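You operate a simulated robot arm through the tools that you are given. There is no shell and no other tool.

You are at the controls of a simulated robot arm. One attempt, no reset.

TASK
Dust under the white basket and slide it back with the duster inside.
Fine: slide the basket aside first, without lifting it. What is to be rubbed or washed off counts as gone when no trace of it is left.

The check looks at the end state, three seconds after you hand in, the way a careful person would. Anything else that was tipped, shoved, dropped, spilled or broken makes it a failure.

THE ROBOT
A 7-joint arm with a two-finger parallel gripper, fixed in place. Base frame: the origin is on the floor under the middle of its stand, x ahead of it, y to its left, z up; the work surface is at about z = 750. Readings come in mm, rad, newtons and seconds.
It reaches about 1479 mm from its shoulder. Its first joint turns from -2.897 to 2.897 rad. Payload 4.4 kg.
Tool frame: the origin (TCP) lies between the finger pads and is the grasp point; the fingertips stand 23 mm ahead of it; z points along the fingers, y is the line along which they close. The gripper opens to 94 mm. The fingers are 38 mm wide and 10 mm thick; the gripper's body (54 by 96 mm) begins 39 mm behind the TCP.
Orientation is that of the tool frame in the base frame, as a unit quaternion [x, y, z, w]. With the fingers straight down and closing along the base's y, the tool's x points along the base's -x, its y along +y and its z along -z.

THE INTERFACE
- The arm moves only by the tool jog_arm. Its argument "increments" is a list that holds one entry, the list of rows, each a list of 7 numbers: the shift along the tool's x, y, z in units of 50 mm (1.0 is 50 mm), then the turn, a rotation vector about the tool's x, y, z in units of 5 degrees (1.0 is 5 degrees), then the finger opening in mm, from 0 to 94. In form: [[[tx, ty, tz, rx, ry, rz, jaw], ...]]. A call has 1 to 20 rows; each row shifts and turns the commanded pose from where the row before left it, along the tool's axes as they then stand. A call with a number of a shift or a turn outside -1 to 1 is refused whole. Rows are played at 5 a second. More than 50 mm and 0.15 rad between two rows, or a gripper value outside its range, and nothing of the call is played. A pose out of reach is approached as far as the arm can. The call stops where the force on the tool passes 90 N (or 10 N more than at its start, if that is more) or the arm is blocked; 0.2 s more then pass. The fingers move at their own pace (about 72 mm/s each) and stop on an object; they squeeze with about 29 N. The grip force told is the motor's: it shows also when the fingers shut on nothing. Time passes only in rows, and 0.2 s behind the last, so rows that do not move let the fingers close. It gives the time, the measured TCP pose, the force on the tool (base axes), the opening and the grip force at its end, in the units of the frame above (readings bear some noise), with the torque about the TCP (base axes, N m) and any sound that the robot's microphone picked up.
- Cameras (640 x 400 px; columns grow to the right, rows downward): "scene" is fixed at [400, 499.1, 1354]; the picture's right is [-0.59, -0.81, 0.00], its down [-0.63, 0.46, -0.63] and it looks along [0.51, -0.37, -0.78] (base axes); focal length 350 px, centre (320, 200). "wrist" rides on the gripper at [86, 16, -74] in the tool frame; the picture's right is [-0.18, 0.98, 0.00], its down [-0.58, -0.11, -0.81] and it looks along [-0.79, -0.15, 0.59] (tool axes); focal length 243 px, centre (320, 200).
- get_image(camera): a new picture of that camera. No time passes.
- pixel_to_xyz(camera, pixels): there is no depth. For up to 12 entries [column, row, z] of the newest picture of that camera ("zoom" is the newest enlarged one), the place [x, y] in the base frame at which the ray of that pixel passes the height z, good to about 2 mm. No time passes.
- enlarge(camera, box): a new picture of the part [left, top, right, bottom] of that camera's present view, enlarged. No time passes.
- hand_in(): hands the job in; it is judged then, once.

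Unless the task says otherwise, let go and move clear before handing in.

The tools are called after "Call:" as name(argument=value, ...) on one line, values as JSON. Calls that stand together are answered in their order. jog_arm: Moves the arm, as the interface text tells. Its arguments: {"type":"object","properties":{"increments":{"type":"array","items":{"type":"array","items":{"type":"array","items":{"type":"number"}}}}},"required":["increments"]} The other tools are called the same way: get_image (camera) takes a picture; pixel_to_xyz (camera, pixels) gives the place at which the rays of pixels pass given heights; enlarge (camera, box) takes an enlarged picture of a part of a camera's view; hand_in () hands the job in.

At the start:

```text
t: 0.0
position: [592.3, 51.3, 1036.7]
tcp_rot: [-0.001, 1.0, 0.001, 0.0]
force: [0.7, 0.0, -0.2]
wrist_torque: [0.0, 0.01, -0.01]
opening: 93.9
grasp_force: 0.1
```

scene: 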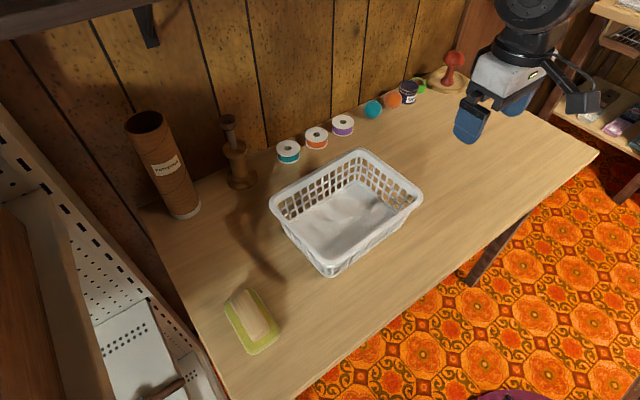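
wrist: 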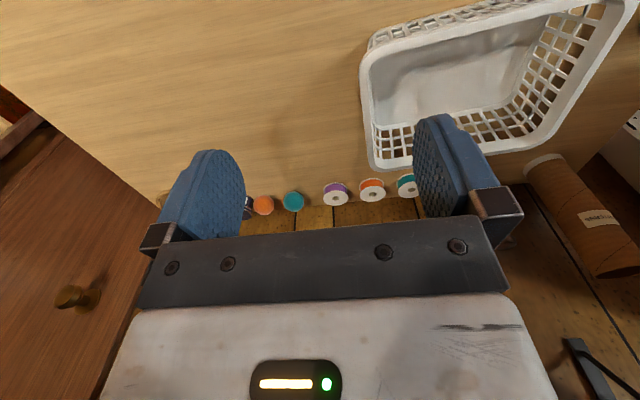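

The scene shows the white basket around pixel (345,210), and what looks like a duster (a block with a wood handle on a green pad) around (250,320). I'll look closer at both.

Call:
enlarge(camera="scene", box=[250, 130, 450, 290])

Call:
enlarge(camera="scene", box=[190, 260, 320, 370])

Call:
pixel_to_xyz(camera="scene", pixels=[[269, 202, 850], [355, 149, 850], [422, 196, 850], [330, 275, 750], [226, 300, 750], [258, 288, 750], [279, 330, 750], [249, 355, 750], [240, 188, 750], [288, 163, 750], [599, 155, 750], [215, 399, 750]])

```text
2.50 times, centred on (350, 210) of scene
```

zoom: 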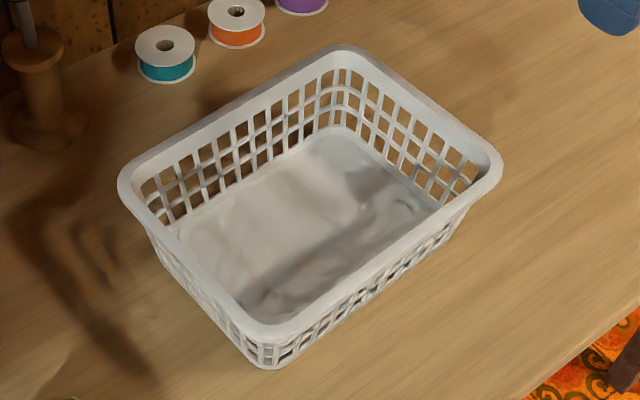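

```text
3.64 times, centred on (255, 315) of scene
```

zoom: 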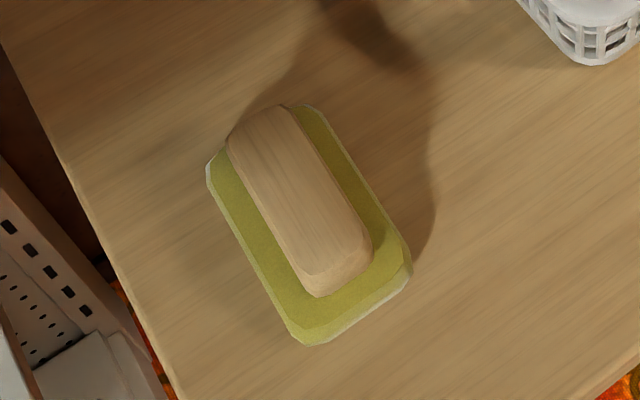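

```text
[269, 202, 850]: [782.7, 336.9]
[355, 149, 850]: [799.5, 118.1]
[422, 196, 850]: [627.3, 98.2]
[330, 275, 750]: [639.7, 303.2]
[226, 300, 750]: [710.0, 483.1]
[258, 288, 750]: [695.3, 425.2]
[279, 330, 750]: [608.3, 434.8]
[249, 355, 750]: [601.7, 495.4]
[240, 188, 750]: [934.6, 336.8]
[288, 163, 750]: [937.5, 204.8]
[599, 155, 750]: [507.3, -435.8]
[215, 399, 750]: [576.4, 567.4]
```

The basket sits near x 640–800, y 100–335; I need its height, so I'll compare rays from both cameras for the same rim corners (scene (355,149)/(422,196) and wrist (372,168)/(362,60)).

Call:
enlarge(camera="wrist", box=[340, 0, 640, 188])

Call:
pixel_to_xyz(camera="wrist", pixels=[[372, 168, 850], [372, 168, 830], [372, 168, 810], [362, 60, 850], [362, 60, 830], [362, 60, 810]])

Call:
pixel_to_xyz(camera="scene", pixels=[[360, 148, 850], [360, 148, 830], [360, 148, 810], [422, 193, 850], [422, 193, 830], [422, 193, 810], [269, 202, 810], [269, 202, 830], [330, 267, 810], [330, 267, 830]])

```text
2.13 times, centred on (490, 94) of wrist
```

zoom: 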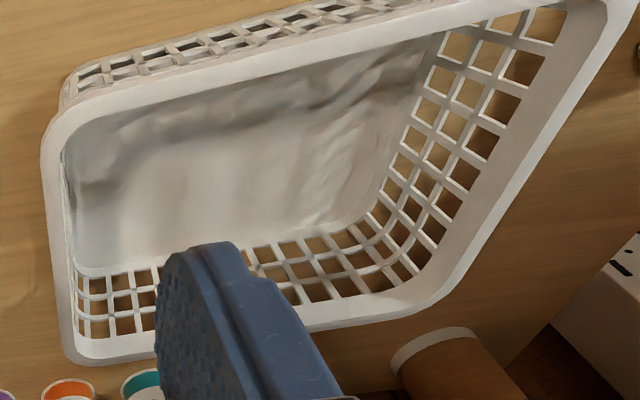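

```text
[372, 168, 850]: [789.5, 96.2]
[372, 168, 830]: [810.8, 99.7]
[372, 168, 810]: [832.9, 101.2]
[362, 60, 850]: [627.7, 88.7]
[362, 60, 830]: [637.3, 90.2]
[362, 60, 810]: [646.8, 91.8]
```

```text
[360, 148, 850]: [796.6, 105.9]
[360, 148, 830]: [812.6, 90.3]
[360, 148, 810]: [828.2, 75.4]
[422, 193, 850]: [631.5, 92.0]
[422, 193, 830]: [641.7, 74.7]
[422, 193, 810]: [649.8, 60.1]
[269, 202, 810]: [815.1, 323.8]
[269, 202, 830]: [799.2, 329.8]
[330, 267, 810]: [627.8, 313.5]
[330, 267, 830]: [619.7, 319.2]
```

The rim rays agree at about z≈845, giving rim corners near (632,88), (799,101), (787,335), (612,323), i.e. the basket is yawed ~4°. I'll back the gripper off a bit for a better wrist view of the basket and duster before touching anything.

Call:
jog_arm(increments=[[[1, 1, 0, 0, 0, 0, 94], [1, 1, 0, 0, 0, 0, 94], [0.8, 1, 0, 0, 0, 0, 94], [0, 1, 0, 0, 0, 0, 94], [0, 1, 0, 0, 0, 0, 94], [0, 0, 0, 0, 0, 0, 94]]])

Call:
get_image(camera="wrist")

Call:
get_image(camera="scene")

```text
refused: row 1 steps farther than a row can; nothing moved
```

```text
taken
```

wrist: 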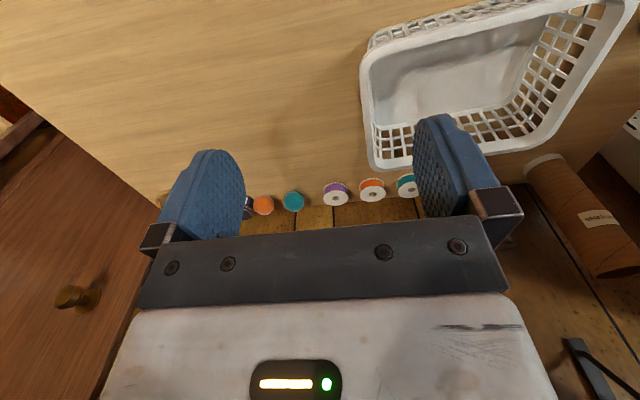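

```text
taken
```

scene: 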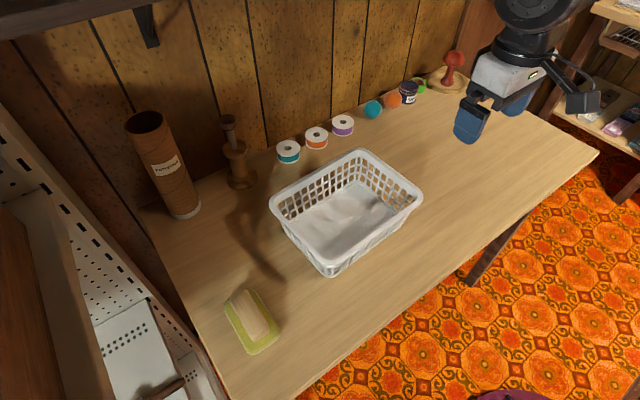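

The diagonal rows exceeded 50 mm and were refused, nothing moved. I'll redo with combined steps under 50 mm.

Call:
jog_arm(increments=[[[0.65, 0.7, 0, 0, 0, 0, 94], [0.65, 0.7, 0, 0, 0, 0, 94], [0.65, 0.7, 0, 0, 0, 0, 94], [0.65, 0.7, 0, 0, 0, 0, 94], [0, 1, 0, 0, 0, 0, 94], [0, 1, 0, 0, 0, 0, 94], [0, 1, 0, 0, 0, 0, 94], [0, 0, 0, 0, 0, 0, 94]]])

Call:
get_image(camera="wrist")

Call:
get_image(camera="scene")

```text
t: 1.8
position: [460.4, 339.8, 1035.3]
tcp_rot: [0.001, 1.0, -0.001, 0.0]
force: [0.0, 0.5, -0.4]
wrist_torque: [0.01, 0.01, 0.01]
opening: 93.9
grasp_force: 0.1
```

```text
taken
```

wrist: 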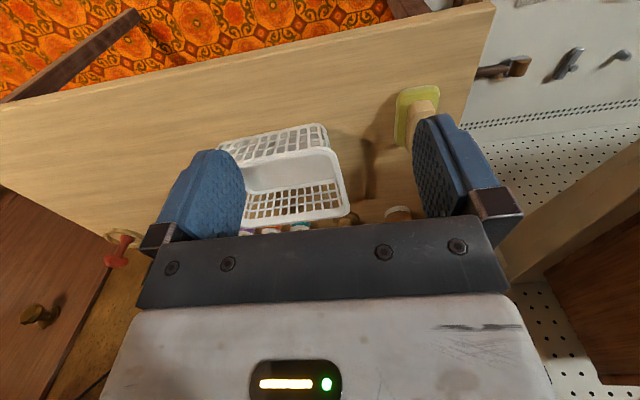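

```text
taken
```

scene: 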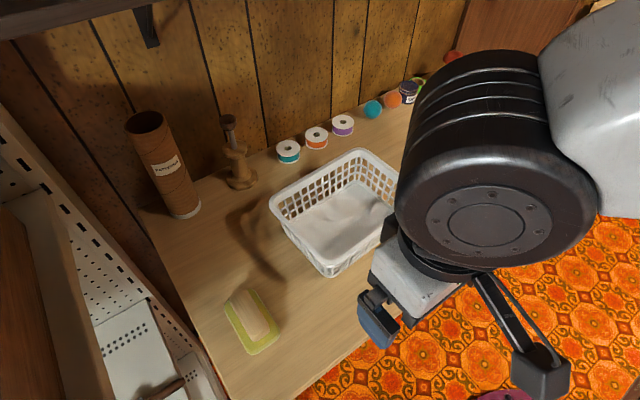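

The duster is visible in the wrist view near (415,115). I'll enlarge it and cross ranges with the scene view to get its height.

Call:
enlarge(camera="wrist", box=[370, 70, 470, 160])

Call:
enlarge(camera="scene", box=[215, 275, 295, 365])

```text
4.44 times, centred on (420, 115) of wrist
```

zoom: 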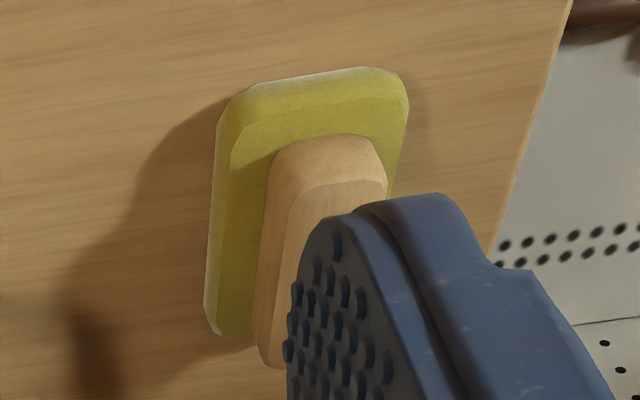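

```text
4.44 times, centred on (255, 320) of scene
```

zoom: 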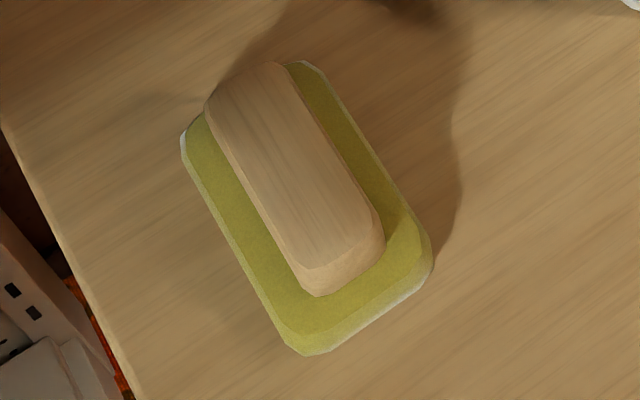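

I'll intersect rays for the handle's near top edge (wrist zoom ~(345,186), scene zoom ~(338,252)) and the pad edges.

Call:
pixel_to_xyz(camera="wrist", pixels=[[425.6, 111.8, 780], [425.6, 111.8, 790], [425.6, 111.8, 800], [425.6, 111.8, 810], [418, 86, 750], [418, 86, 770], [395, 143, 750]])

Call:
pixel_to_xyz(camera="zoom", pixels=[[338, 252, 780], [338, 252, 790], [338, 252, 800], [338, 252, 810], [310, 355, 750], [432, 268, 750], [182, 145, 750], [300, 62, 750], [240, 82, 790], [205, 108, 790], [278, 62, 790], [385, 228, 790]])

```text
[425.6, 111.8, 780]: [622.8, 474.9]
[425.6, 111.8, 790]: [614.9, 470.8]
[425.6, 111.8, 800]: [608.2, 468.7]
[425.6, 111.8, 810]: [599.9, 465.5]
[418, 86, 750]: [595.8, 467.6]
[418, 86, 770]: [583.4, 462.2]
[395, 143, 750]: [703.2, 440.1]
```

```text
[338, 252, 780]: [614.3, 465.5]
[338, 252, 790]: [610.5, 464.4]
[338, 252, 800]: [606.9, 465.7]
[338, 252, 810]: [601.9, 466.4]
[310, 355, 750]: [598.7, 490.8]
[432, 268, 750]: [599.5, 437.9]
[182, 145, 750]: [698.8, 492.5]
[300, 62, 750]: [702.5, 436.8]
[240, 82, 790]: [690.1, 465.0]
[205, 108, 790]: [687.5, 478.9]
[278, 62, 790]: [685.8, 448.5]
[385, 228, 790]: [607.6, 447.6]
```

The duster is ~105×57 mm centred about (650,464), nearly axis-aligned, with the handle top near z≈800; the rim of the basket is ~845. I'll now go above the middle of the basket's right short wall (~(714,96)), yaw 4° to match, and look again before descending.

Call:
jog_arm(increments=[[[-0.632, -0.61, 0, 0, 0, 0, 94], [-0.632, -0.61, 0, 0, 0, 0, 94], [-0.632, -0.61, 0, 0, 0, 0, 94], [-0.632, -0.61, 0, 0, 0, 0, 94], [-0.632, -0.61, 0, 0, 0, 0, 94], [-0.632, -0.61, 0, 0, 0, 0, 94], [-0.632, -0.61, 0, 0, 0, 0, 94], [-0.632, -0.61, 0, 0, 0, 0, 94], [0, 0, 0.8, 0, 0, -0.84, 94], [0, 0, 0.8, 0, 0, 0, 94], [0, 0, 0, 0, 0, 0, 94]]])

Call:
get_image(camera="wrist")

Call:
get_image(camera="scene")

```text
t: 4.2
position: [714.1, 97.6, 954.9]
tcp_rot: [-0.036, 0.999, 0.0, -0.001]
force: [0.8, -0.3, -0.1]
wrist_torque: [0.01, -0.01, -0.02]
opening: 94.1
grasp_force: 0.1
```

```text
taken
```

wrist: 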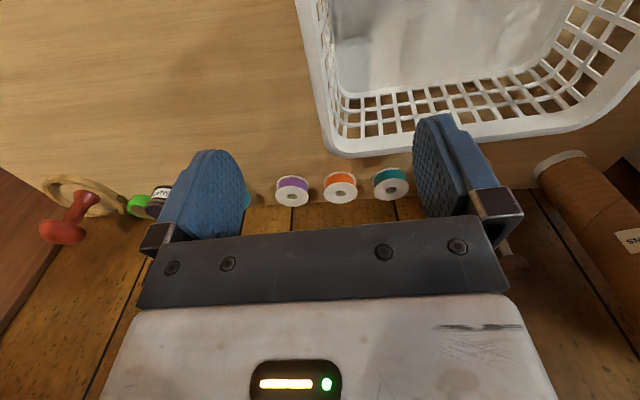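

```text
taken
```

scene: 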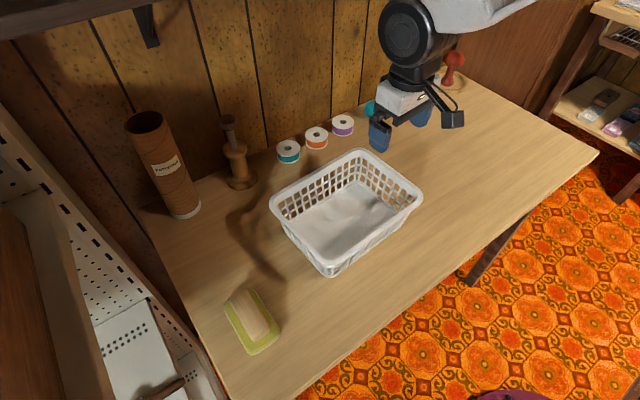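

The yaw is right (+4.1°). I'll enlarge the right rim in both views to centre the fingers on it.

Call:
enlarge(camera="wrist", box=[270, 0, 430, 160])

Call:
pixel_to_xyz(camera="wrist", pixels=[[297, 0, 845], [320, 0, 845], [303, 40, 845], [325, 40, 845], [310, 80, 845], [330, 80, 845], [318, 120, 845], [330, 153, 845], [335, 120, 845]])

Call:
enlarge(camera="scene", box=[335, 135, 435, 215])

```text
2.50 times, centred on (350, 80) of wrist
```

zoom: 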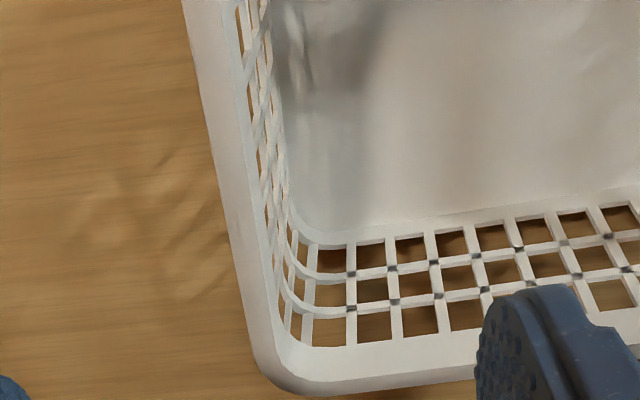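

```text
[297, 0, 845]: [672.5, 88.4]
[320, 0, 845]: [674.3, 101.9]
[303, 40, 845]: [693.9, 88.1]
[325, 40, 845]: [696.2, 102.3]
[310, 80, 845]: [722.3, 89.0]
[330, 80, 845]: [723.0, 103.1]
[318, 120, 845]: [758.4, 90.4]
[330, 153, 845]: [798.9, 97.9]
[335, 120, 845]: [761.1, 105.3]
```

```text
5.00 times, centred on (385, 175) of scene
```

zoom: 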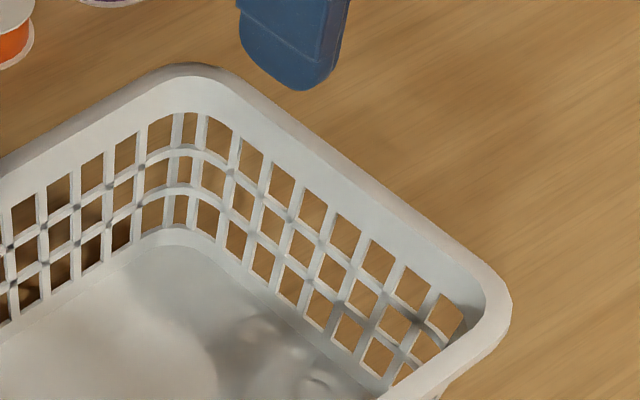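

The right rim at x≈714 spans y≈88.5 (outer) to ≈99 (inner). I'll straddle it loosely (no squeeze) and tow the basket toward −y with the inside finger, so nothing can lift; first I check that the items along the back are clear of the path.

Call:
pixel_to_xyz(camera="scene", pixels=[[288, 165, 750], [316, 150, 750], [342, 136, 750], [372, 119, 750], [392, 108, 750], [408, 104, 750], [445, 92, 750], [470, 90, 750], [430, 80, 750]])

Call:
jog_arm(increments=[[[0, -0.06, 0.6, 0, 0, 0, 46], [0, 0, 0.7, 0, 0, 0, 46], [0, 0, 0, 0, 0, 0, 46]]])

Call:
get_image(camera="wrist")

Call:
enlarge(camera="scene", box=[335, 95, 455, 215])

```text
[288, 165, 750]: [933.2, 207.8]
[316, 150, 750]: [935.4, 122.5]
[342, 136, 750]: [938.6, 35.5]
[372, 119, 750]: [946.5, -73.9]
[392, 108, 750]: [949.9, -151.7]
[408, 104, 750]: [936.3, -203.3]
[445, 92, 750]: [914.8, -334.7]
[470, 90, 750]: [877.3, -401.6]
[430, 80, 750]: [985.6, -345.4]
```

```text
t: 5.0
position: [716.6, 94.1, 888.4]
tcp_rot: [-0.037, 0.999, 0.0, 0.0]
force: [-0.3, 0.0, -0.7]
wrist_torque: [0.0, 0.01, 0.02]
opening: 46.1
grasp_force: 0.1
```

```text
taken
```

wrist: 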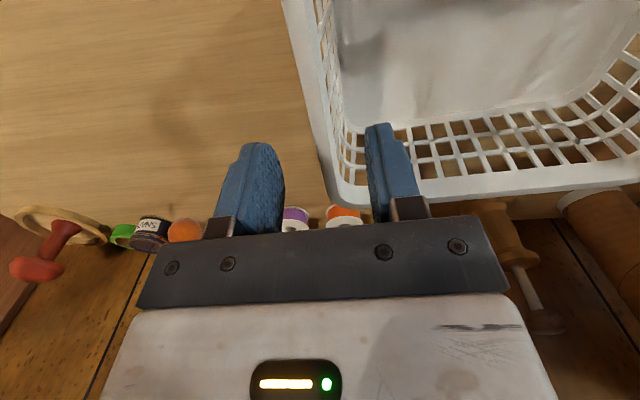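

```text
3.33 times, centred on (395, 155) of scene
```

zoom: 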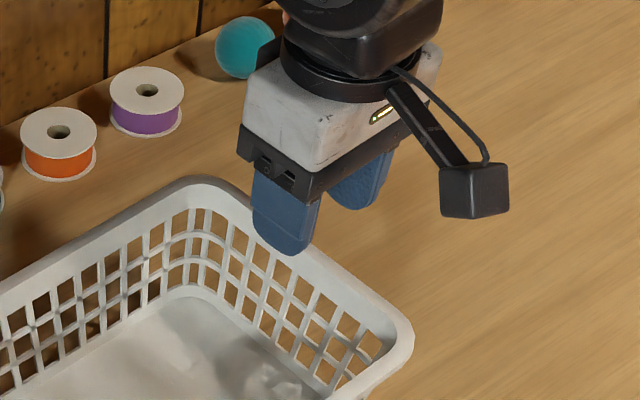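

The fingers (wrist (250,190) and (395,170)) straddle the rim and all back items are at x>875. I'll descend to ~z 851 and narrow the opening without squeezing.

Call:
jog_arm(increments=[[[0, 0, 0.4, 0, 0, 0, 46], [0, 0, 0.34, 0, 0, 0, 46], [0, 0, 0, 0, 0, 0, 34], [0, 0, 0, 0, 0, 0, 26], [0, 0, 0, 0, 0, 0, 26]]])

Call:
get_image(camera="wrist")

Call:
enlarge(camera="scene", box=[255, 95, 455, 295])

```text
t: 6.2
position: [715.3, 92.7, 855.9]
tcp_rot: [-0.037, 0.999, -0.001, 0.0]
force: [0.1, -0.3, -0.1]
wrist_torque: [0.02, 0.01, 0.01]
opening: 26.1
grasp_force: 0.1
```

```text
taken
```

wrist: 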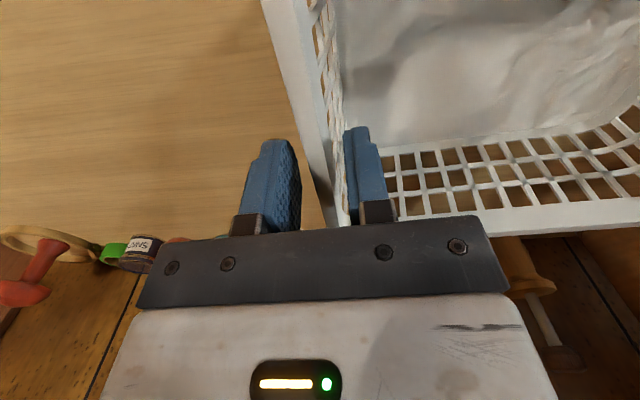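

```text
2.00 times, centred on (355, 195) of scene
```

zoom: 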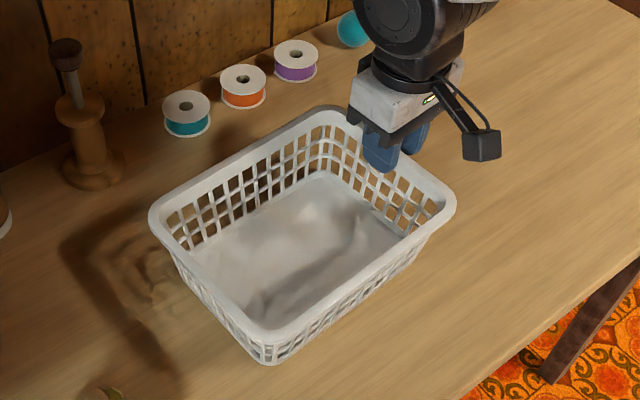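

Both fingers straddle the rim freely (opening 26, no force). I'll lower 5 mm more, then tow slowly ~305 mm along −y (tool y).

Call:
jog_arm(increments=[[[0, 0, 0.1, 0, 0, 0, 26], [0, -0.1, 0, 0, 0, 0, 26], [0, -0.2, 0, 0, 0, 0, 26], [0, -0.3, 0, 0, 0, 0, 26], [0, -0.3, 0, 0, 0, 0, 26], [0, -0.2, 0, 0, 0, 0, 26], [0, -0.1, 0, 0, 0, 0, 26], [0, 0, 0, 0, 0, 0, 26]]])

Call:
get_image(camera="wrist")

Call:
enlarge(camera="scene", box=[255, 95, 455, 295])

```text
t: 8.0
position: [719.2, 34.3, 849.5]
tcp_rot: [-0.037, 0.999, 0.0, 0.0]
force: [-0.3, 0.3, 0.2]
wrist_torque: [-0.01, -0.01, 0.0]
opening: 26.3
grasp_force: 0.2
```

```text
taken
```

wrist: 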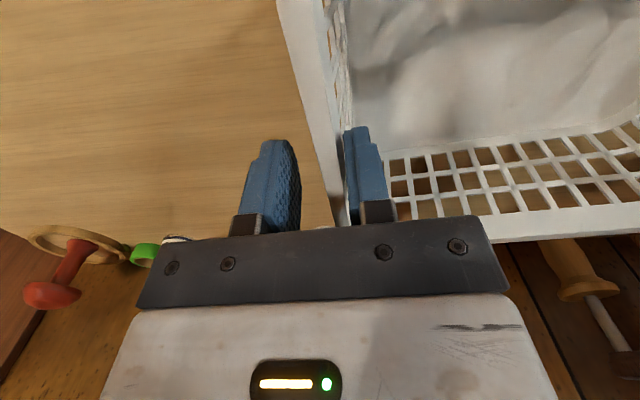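

```text
2.00 times, centred on (355, 195) of scene
```

zoom: 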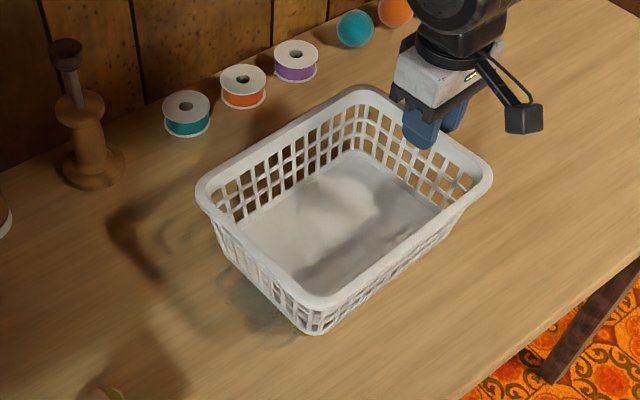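

The basket tows straight and flat, and greyish dust is showing at zoom (255,310). I'll continue another ~245 mm.

Call:
jog_arm(increments=[[[0, -0.1, 0, 0, 0, 0, 26], [0, -0.2, 0, 0, 0, 0, 26], [0, -0.3, 0, 0, 0, 0, 26], [0, -0.4, 0, 0, 0, 0, 26], [0, -0.4, 0, 0, 0, 0, 26], [0, -0.4, 0, 0, 0, 0, 26], [0, -0.4, 0, 0, 0, 0, 26], [0, -0.4, 0, 0, 0, 0, 26], [0, -0.4, 0, 0, 0, 0, 26], [0, -0.4, 0, 0, 0, 0, 26], [0, -0.4, 0, 0, 0, 0, 26], [0, -0.4, 0, 0, 0, 0, 26], [0, -0.3, 0, 0, 0, 0, 26], [0, -0.2, 0, 0, 0, 0, 26], [0, -0.15, 0, 0, 0, 0, 26], [0, -0.05, 0, 0, 0, 0, 26], [0, 0, 0, 0, 0, 0, 26]]])

Call:
get_image(camera="scene")

Call:
get_image(camera="wrist")

Call:
enlarge(camera="scene", box=[255, 130, 455, 290])

```text
t: 11.6
position: [737.6, -209.7, 849.2]
tcp_rot: [-0.036, 0.999, 0.0, 0.0]
force: [-0.5, -0.7, 0.8]
wrist_torque: [-0.02, 0.02, 0.02]
opening: 26.1
grasp_force: 0.1
```

```text
taken
```

scene: 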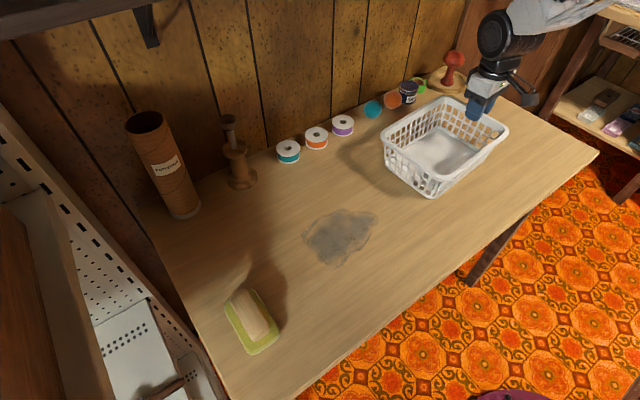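

```text
taken
```

wrist: 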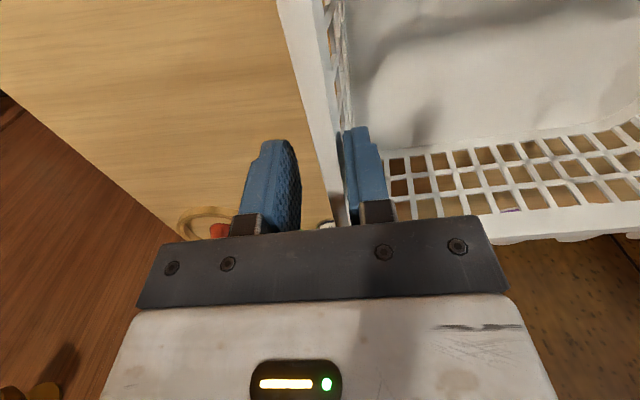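

```text
2.50 times, centred on (355, 210) of scene
```

zoom: 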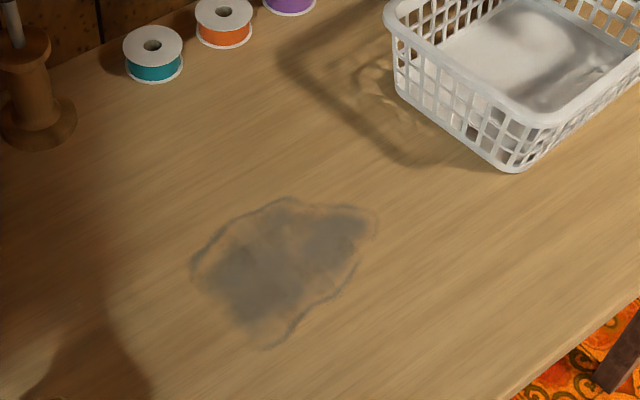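

The dust patch is now exposed at zoom (188–378, 195–350) and the basket sits flat to the right. I'll get the patch's outline coordinates, and raise the gripper clear after centring it so it doesn't catch the rim.

Call:
pixel_to_xyz(camera="zoom", pixels=[[188, 265, 750], [200, 245, 750], [285, 196, 750], [340, 203, 750], [378, 222, 750], [365, 245, 750], [345, 290, 750], [265, 350, 750], [205, 300, 750], [520, 172, 750], [395, 95, 750], [385, 20, 845]])

Call:
jog_arm(increments=[[[0, 0.08, 0, 0, 0, 0, 26], [0, 0, 0, 0, 0, 0, 44], [0, 0, 0, 0, 0, 0, 44], [0, 0, -0.4, 0, 0, 0, 44], [0, 0, -1, 0, 0, 0, 44], [0, 0, -1, 0, 0, 0, 44], [0, 0, 0, 0, 0, 0, 44]]])

Call:
get_image(camera="scene")

```text
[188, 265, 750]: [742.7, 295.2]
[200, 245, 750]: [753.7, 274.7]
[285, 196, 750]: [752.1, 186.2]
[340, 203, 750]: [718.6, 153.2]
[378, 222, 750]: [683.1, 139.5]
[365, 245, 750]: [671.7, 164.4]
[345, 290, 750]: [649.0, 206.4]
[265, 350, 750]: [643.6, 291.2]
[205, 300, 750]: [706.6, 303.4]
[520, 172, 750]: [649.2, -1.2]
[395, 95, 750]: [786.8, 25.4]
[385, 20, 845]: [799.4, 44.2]
```

```text
t: 13.2
position: [737.6, -204.5, 972.0]
tcp_rot: [-0.037, 0.999, 0.001, 0.001]
force: [0.9, 0.1, -0.7]
wrist_torque: [-0.04, -0.05, 0.0]
opening: 43.9
grasp_force: 0.0
```

```text
taken
```

scene: 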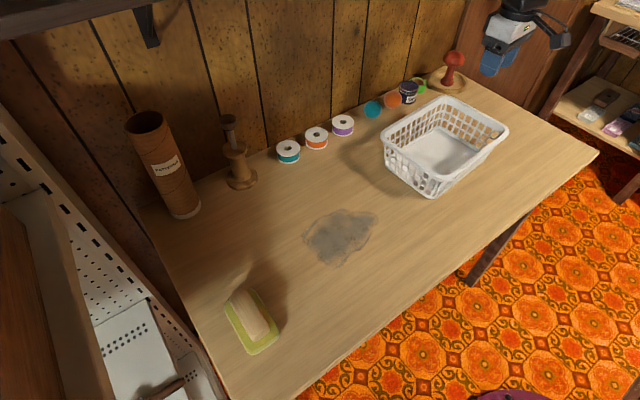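

The dust spans x≈643–755, y≈138–304. Next I square the yaw back to 0 and travel at height to above the duster (~(650,465)).

Call:
jog_arm(increments=[[[0, 0, 0, 0, 0, 0.83, 60], [0.125, 0.957, 0, 0, 0, 0, 60], [0.125, 0.957, 0, 0, 0, 0, 60], [0.125, 0.957, 0, 0, 0, 0, 60], [0.125, 0.957, 0, 0, 0, 0, 60], [0.125, 0.957, 0, 0, 0, 0, 60], [0.125, 0.957, 0, 0, 0, 0, 60], [0.125, 0.957, 0, 0, 0, 0, 60], [0.125, 0.957, 0, 0, 0, 0, 60], [0.125, 0.957, 0, 0, 0, 0, 60], [0.125, 0.957, 0, 0, 0, 0, 60], [0.125, 0.957, 0, 0, 0, 0, 60], [0.125, 0.957, 0, 0, 0, 0, 60], [0.125, 0.957, 0, 0, 0, 0, 60], [0.125, 0.957, 0, 0, 0, 0, 60], [0, 0, 0, 0, 0, 0, 60]]])

Call:
get_image(camera="wrist")

Call:
get_image(camera="scene")

```text
t: 16.6
position: [652.3, 466.3, 968.9]
tcp_rot: [0.0, 1.0, 0.0, -0.001]
force: [0.6, -0.3, -0.9]
wrist_torque: [0.02, 0.01, 0.0]
opening: 59.9
grasp_force: 0.0
```

```text
taken
```

wrist: 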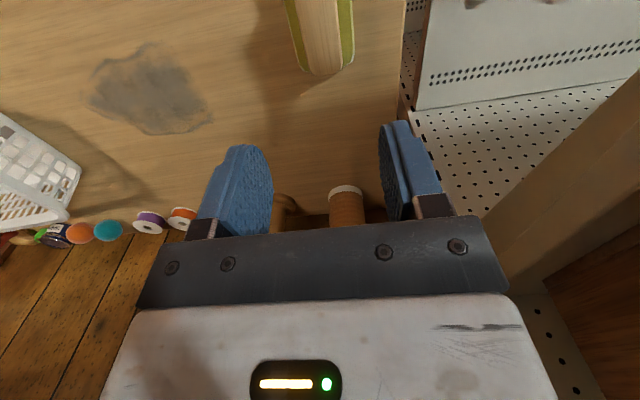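

```text
taken
```

scene: 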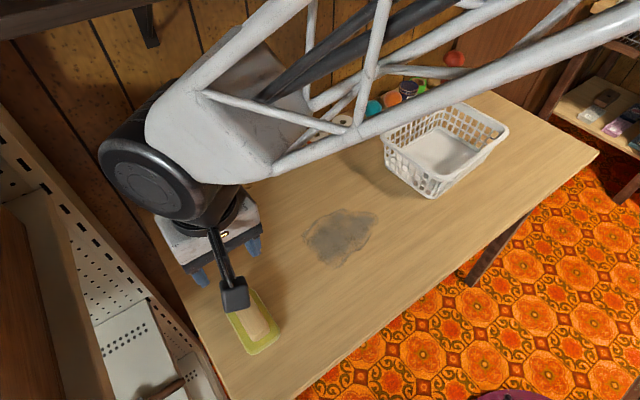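

The duster's far end shows at wrist (325,70); I'll check its exact y and yaw before lowering.

Call:
enlarge(camera="wrist", box=[260, 0, 400, 100])

Call:
pixel_to_xyz(camera="wrist", pixels=[[298, 10, 800], [335, 10, 800], [308, 60, 800], [340, 60, 800], [288, 10, 760], [351, 10, 760]])

```text
4.00 times, centred on (330, 50) of wrist
```

zoom: 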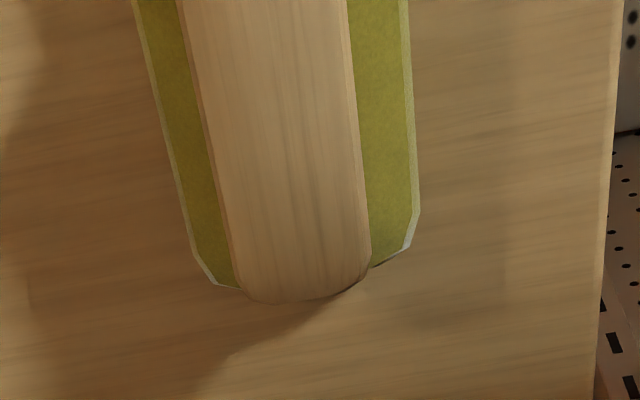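

```text
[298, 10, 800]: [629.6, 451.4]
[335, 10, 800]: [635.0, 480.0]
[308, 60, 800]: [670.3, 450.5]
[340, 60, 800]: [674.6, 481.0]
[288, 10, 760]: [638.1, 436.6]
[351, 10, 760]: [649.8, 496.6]
```

The handle's y-centre is ~466 with zero yaw, matching the TCP. I'll lower with fingers at 60 mm to z≈802 (tips ~779, above the pad) and watch force.

Call:
jog_arm(increments=[[[0, 0, 1, 0, 0, 0, 60], [0, 0, 1, 0, 0, 0, 60], [0, 0, 0.7, 0, 0, 0, 60], [0, 0, 0.4, 0, 0, 0, 60], [0, 0, 0.2, 0, 0, 0, 60], [0, 0, 0, 0, 0, 0, 60]]])

Call:
get_image(camera="wrist")

Call:
enlarge(camera="scene", box=[180, 220, 320, 360])

```text
t: 18.0
position: [650.4, 464.0, 806.1]
tcp_rot: [0.0, 1.0, 0.0, 0.001]
force: [0.5, -0.6, 0.0]
wrist_torque: [0.01, 0.0, -0.04]
opening: 59.9
grasp_force: 0.0
```

```text
taken
```

wrist: 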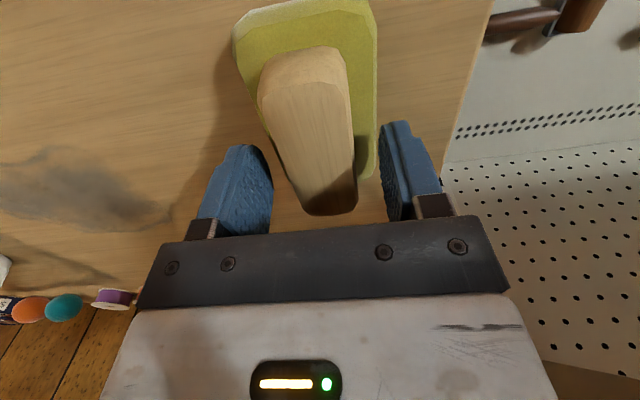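

```text
2.86 times, centred on (250, 290) of scene
```

zoom: 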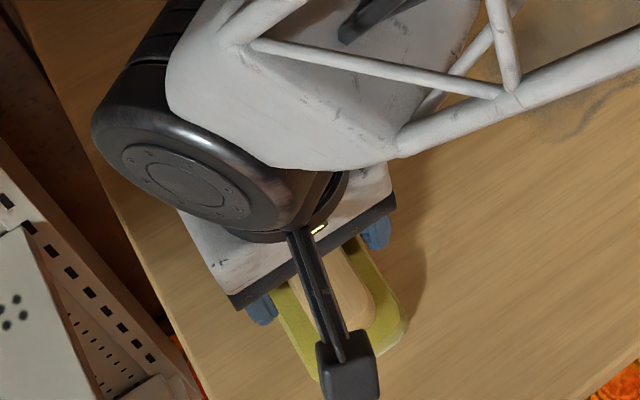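

The fingers (wrist (235,190), (405,170)) bracket the handle with no contact. I'll lower 5 mm more and close on it.

Call:
jog_arm(increments=[[[0, 0, 0.1, 0, 0, 0, 60], [0, 0, 0, 0, 0, 0, 60], [0, 0, 0, 0, 0, 0, 20], [0, 0, 0, 0, 0, 0, 20], [0, 0, 0, 0, 0, 0, 20], [0, 0, 0, 0, 0, 0, 20]]])

Call:
get_image(camera="wrist")

```text
t: 19.4
position: [649.6, 466.3, 800.2]
tcp_rot: [0.0, 1.0, 0.0, -0.001]
force: [-0.3, 0.9, 2.3]
wrist_torque: [0.07, -0.06, 0.04]
opening: 33.5
grasp_force: 29.6
```

```text
taken
```

wrist: 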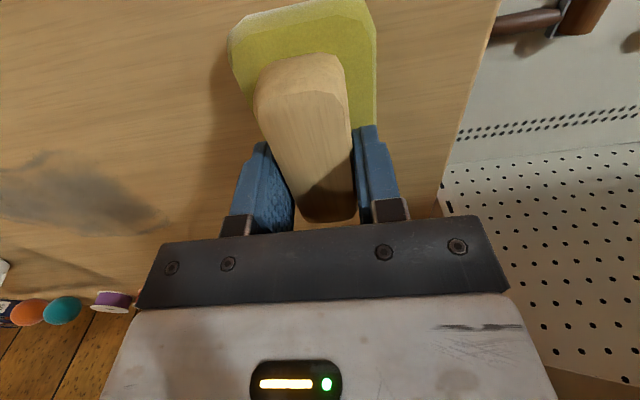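

The handle is held (opening 33.5 mm, 29.6 N). I'll press very lightly and slide the duster along the table over the patch: first pass at x≈675 from y 466 to ≈130.

Call:
jog_arm(increments=[[[0, 0, 0.04, 0, 0, 0, 20], [0, 0, 0, 0, 0, 0, 20], [-0.1, -0.3, 0, 0, 0, 0, 20], [-0.2, -0.45, 0, 0, 0, 0, 20], [-0.2, -0.45, 0, 0, 0, 0, 20]]])

Call:
get_image(camera="wrist")

```text
t: 20.6
position: [675.8, 405.1, 798.7]
tcp_rot: [-0.001, 1.0, 0.0, 0.001]
force: [-9.2, 17.9, 37.5]
wrist_torque: [0.42, 0.21, 0.01]
opening: 33.6
grasp_force: 29.2
```

```text
taken
```

wrist: 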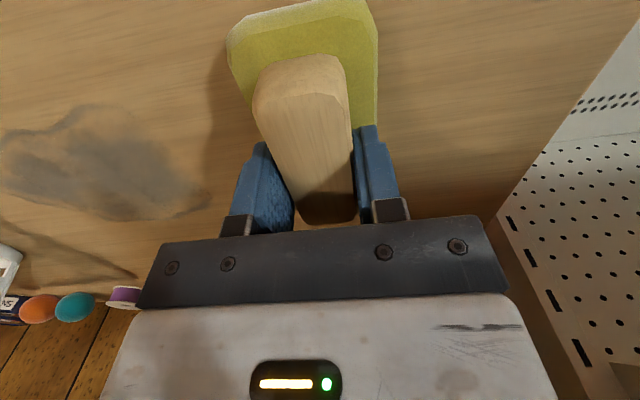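

Pressing gives ~37 N down with ~20 N drag; that's more than needed, so I ease up ~1 mm and sweep across the patch to y≈130.

Call:
jog_arm(increments=[[[0, -0.2, -0.02, 0, 0, 0, 20], [0, -0.45, 0, 0, 0, 0, 20], [0, -0.45, 0, 0, 0, 0, 20], [0, -0.45, 0, 0, 0, 0, 20], [0, -0.45, 0, 0, 0, 0, 20], [0, -0.45, 0, 0, 0, 0, 20], [0, -0.45, 0, 0, 0, 0, 20], [0, -0.45, 0, 0, 0, 0, 20], [0, -0.45, 0, 0, 0, 0, 20], [0, -0.45, 0, 0, 0, 0, 20], [0, -0.45, 0, 0, 0, 0, 20], [0, -0.45, 0, 0, 0, 0, 20], [0, -0.3, 0, 0, 0, 0, 20], [0, 0, 0, 0, 0, 0, 20]]])

Call:
get_image(camera="scene")

Call:
get_image(camera="wrist")

```text
t: 23.6
position: [674.5, 131.9, 799.3]
tcp_rot: [0.0, 1.0, 0.0, 0.0]
force: [-0.1, -0.2, -0.4]
wrist_torque: [0.0, 0.0, -0.03]
opening: 33.5
grasp_force: 29.3
```

```text
taken
```

scene: 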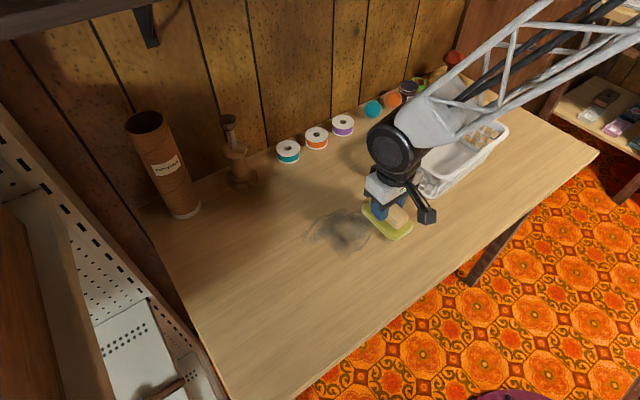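

```text
taken
```

wrist: 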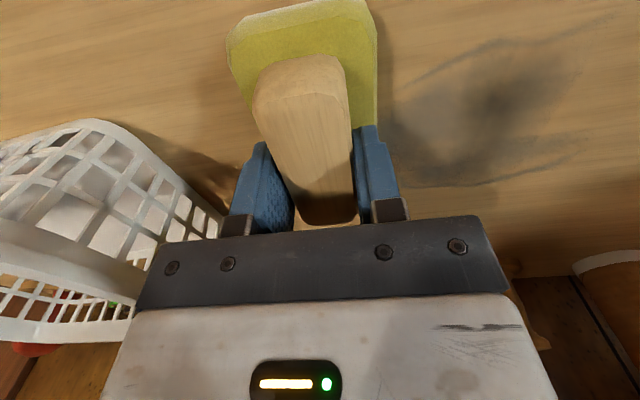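

Contact was lost partway (force ~0 at the end) and dust remains at scene (345,230), wrist (480,110). I'll re-establish light pressure before the next passes.

Call:
jog_arm(increments=[[[0, 0, 0.03, 0, 0, 0, 20], [0, 0, 0, 0, 0, 0, 20]]])

```text
t: 24.2
position: [674.6, 131.8, 797.6]
tcp_rot: [-0.001, 1.0, 0.0, 0.001]
force: [-6.3, 1.2, 13.4]
wrist_torque: [-0.02, 0.61, 0.0]
opening: 33.4
grasp_force: 29.2
```

Now ~13 N of pressure. I'll wipe back +y at x≈675, checking the force partway.

Call:
jog_arm(increments=[[[0, 0.4, 0.01, 0, 0, 0, 20], [0, 0.4, 0, 0, 0, 0, 20], [0, 0.4, 0, 0, 0, 0, 20], [0, 0.4, 0, 0, 0, 0, 20], [0, 0.4, 0, 0, 0, 0, 20]]])

Call:
jog_arm(increments=[[[0, 0.4, 0, 0, 0, 0, 20], [0, 0.4, 0, 0, 0, 0, 20], [0, 0.4, 0, 0, 0, 0, 20], [0, 0.4, 0, 0, 0, 0, 20], [0, 0.4, 0, 0, 0, 0, 20], [0, 0.3, 0, 0, 0, 0, 20]]])

Call:
get_image(camera="wrist")

Call:
get_image(camera="scene")

```text
t: 25.4
position: [674.5, 230.8, 796.6]
tcp_rot: [0.0, 1.0, 0.0, 0.001]
force: [3.1, -21.1, 39.0]
wrist_torque: [-0.44, -0.1, -0.03]
opening: 33.7
grasp_force: 28.1
```

```text
t: 26.8
position: [674.6, 347.7, 796.7]
tcp_rot: [-0.001, 1.0, 0.001, 0.0]
force: [-1.6, -10.4, 20.2]
wrist_torque: [-0.19, 0.04, 0.04]
opening: 33.4
grasp_force: 29.2
```

```text
taken
```

wrist: 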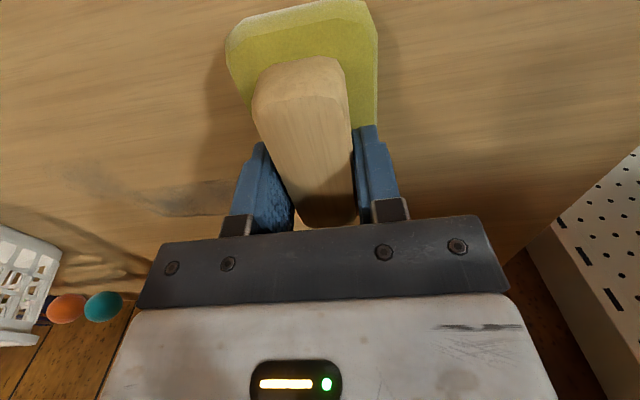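

```text
taken
```

scene: 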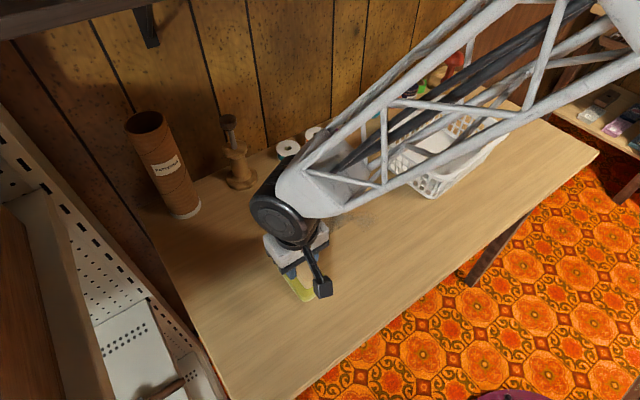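

Most of the dust is gone with ~20–39 N; a strip remains beyond x≈725 (wrist (190,200)). I'll shift to x≈735 and wipe toward −y.

Call:
jog_arm(increments=[[[-0.4, 0, 0, 0, 0, 0, 20], [-0.4, 0, 0, 0, 0, 0, 20], [-0.4, 0, 0, 0, 0, 0, 20], [0, -0.4, 0, 0, 0, 0, 20], [0, -0.4, 0, 0, 0, 0, 20], [0, -0.4, 0, 0, 0, 0, 20], [0, -0.4, 0, 0, 0, 0, 20], [0, -0.4, 0, 0, 0, 0, 20]]])

Call:
jog_arm(increments=[[[0, -0.4, 0, 0, 0, 0, 20], [0, -0.4, 0, 0, 0, 0, 20], [0, -0.4, 0, 0, 0, 0, 20], [0, -0.4, 0, 0, 0, 0, 20], [0, -0.4, 0, 0, 0, 0, 20], [0, -0.3, 0, 0, 0, 0, 20]]])

Call:
get_image(camera="wrist")

Call:
get_image(camera="scene")

```text
t: 28.6
position: [731.9, 245.9, 798.0]
tcp_rot: [-0.001, 1.0, 0.001, 0.001]
force: [-0.2, -0.1, 0.4]
wrist_torque: [0.0, 0.01, 0.01]
opening: 33.3
grasp_force: 29.5
```

```text
t: 30.0
position: [735.1, 130.2, 796.8]
tcp_rot: [-0.001, 1.0, -0.001, 0.0]
force: [-0.2, 2.0, 4.6]
wrist_torque: [0.09, 0.17, -0.08]
opening: 33.4
grasp_force: 29.1
```

```text
taken
```

wrist: 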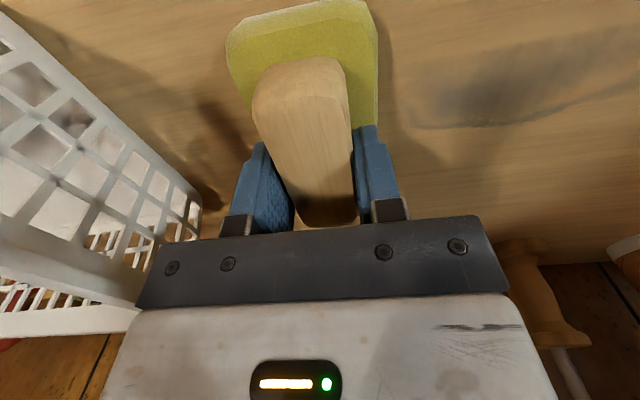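

```text
taken
```

scene: 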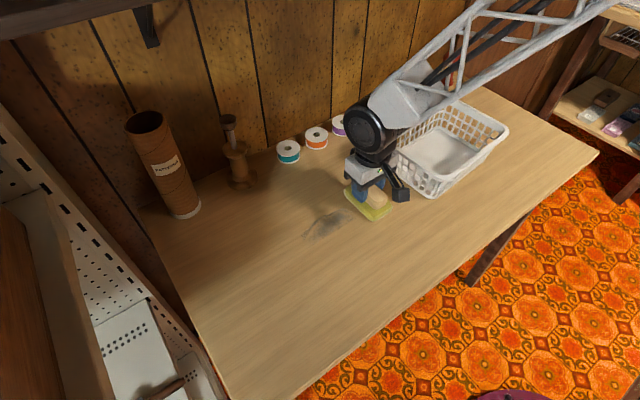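

Contact was too light at this x (0–5 N), leaving the strip at scene (327,224). I'll press ~1.5 mm more and wipe back +y.

Call:
jog_arm(increments=[[[0, 0, 0.03, 0, 0, 0, 20], [0, 0.35, 0, 0, 0, 0, 20], [0, 0.35, 0, 0, 0, 0, 20], [0, 0.35, 0, 0, 0, 0, 20]]])

Call:
jog_arm(increments=[[[0, 0.35, 0.01, 0, 0, 0, 20], [0, 0.35, 0, 0, 0, 0, 20], [0, 0.35, 0, 0, 0, 0, 20], [0, 0.35, 0, 0, 0, 0, 20]]])

Call:
jog_arm(increments=[[[0, 0.35, 0, 0, 0, 0, 20], [0, 0.35, 0, 0, 0, 0, 20], [0, 0.35, 0, 0, 0, 0, 20], [0, 0.35, 0, 0, 0, 0, 20], [0, 0.35, 0, 0, 0, 0, 20]]])

Call:
get_image(camera="wrist")

Call:
get_image(camera="scene")

```text
t: 31.0
position: [736.4, 183.3, 796.0]
tcp_rot: [0.0, 1.0, 0.0, 0.002]
force: [1.5, -23.3, 41.6]
wrist_torque: [-0.66, 0.25, 0.13]
opening: 33.6
grasp_force: 28.9
```

```text
t: 32.0
position: [735.1, 254.7, 796.6]
tcp_rot: [-0.001, 1.0, 0.0, -0.001]
force: [-0.9, -29.5, 60.4]
wrist_torque: [-0.69, -0.34, -0.03]
opening: 33.8
grasp_force: 28.9
```

```text
t: 33.2
position: [734.7, 342.1, 795.7]
tcp_rot: [0.001, 1.0, 0.0, 0.001]
force: [2.7, -35.5, 76.0]
wrist_torque: [-0.87, 0.29, 0.15]
opening: 33.3
grasp_force: 29.0
```

```text
taken
```

wrist: 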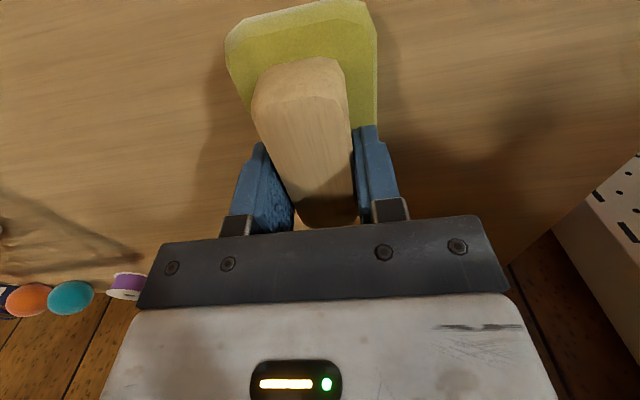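

```text
taken
```

scene: 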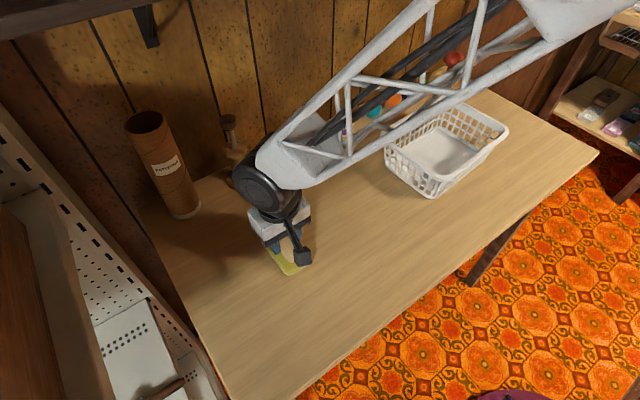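

The strip appears wiped (76 N here, so I'll ease off). I'll lift off a little and inspect the area closely for faint residue.

Call:
jog_arm(increments=[[[0, 0, -0.1, 0, 0, 0, 20], [0, 0, -0.8, 0, 0, 0, 20], [0, 0, 0, 0, 0, 0, 20]]])

Call:
enlarge(camera="scene", box=[280, 180, 400, 280])

Call:
enlarge(camera="wrist", box=[0, 0, 320, 240])

```text
t: 34.0
position: [734.8, 341.7, 838.6]
tcp_rot: [0.0, 1.0, 0.001, -0.001]
force: [0.3, -0.6, -1.3]
wrist_torque: [0.02, -0.02, -0.02]
opening: 33.6
grasp_force: 28.8
```

```text
4.00 times, centred on (340, 230) of scene
```

zoom: 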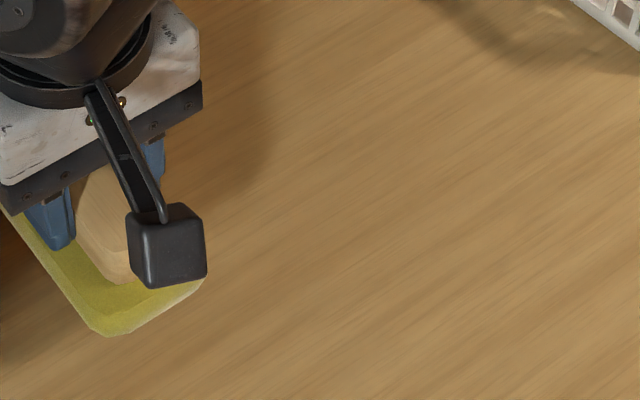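

```text
1.67 times, centred on (160, 120) of wrist
```

zoom: 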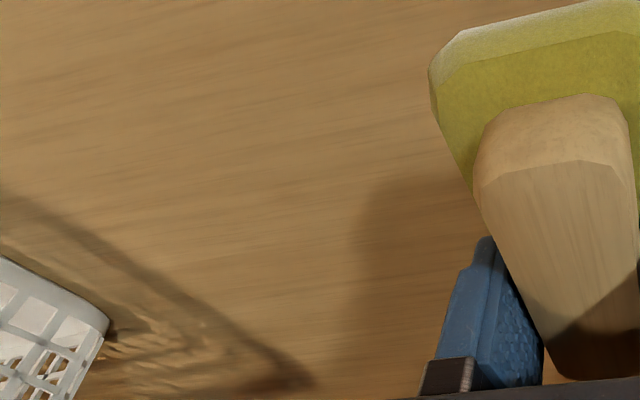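

The area looks clean, but for certainty I'll make one more pressed pass at x≈705 across the whole patch from y≈342 to ≈125.

Call:
jog_arm(increments=[[[0.6, 0, 0, 0, 0, 0, 20], [0, 0, 0.5, 0, 0, 0, 20], [0, 0, 0.3, 0, 0, 0, 20], [0, 0, 0.065, 0, 0, 0, 20], [0, 0, 0, 0, 0, 0, 20]]])

Call:
jog_arm(increments=[[[0, -0.35, 0, 0, 0, 0, 20], [0, -0.35, 0, 0, 0, 0, 20], [0, -0.35, 0, 0, 0, 0, 20], [0, -0.35, 0, 0, 0, 0, 20]]])

```text
t: 35.2
position: [705.8, 342.6, 796.6]
tcp_rot: [-0.001, 1.0, 0.0, -0.001]
force: [-2.9, -2.8, 9.7]
wrist_torque: [0.03, 0.22, 0.06]
opening: 33.3
grasp_force: 29.3
```

```text
t: 36.2
position: [704.8, 272.6, 796.6]
tcp_rot: [-0.001, 1.0, 0.0, 0.0]
force: [0.2, 5.5, 10.2]
wrist_torque: [0.2, -0.15, 0.09]
opening: 33.2
grasp_force: 29.3
```

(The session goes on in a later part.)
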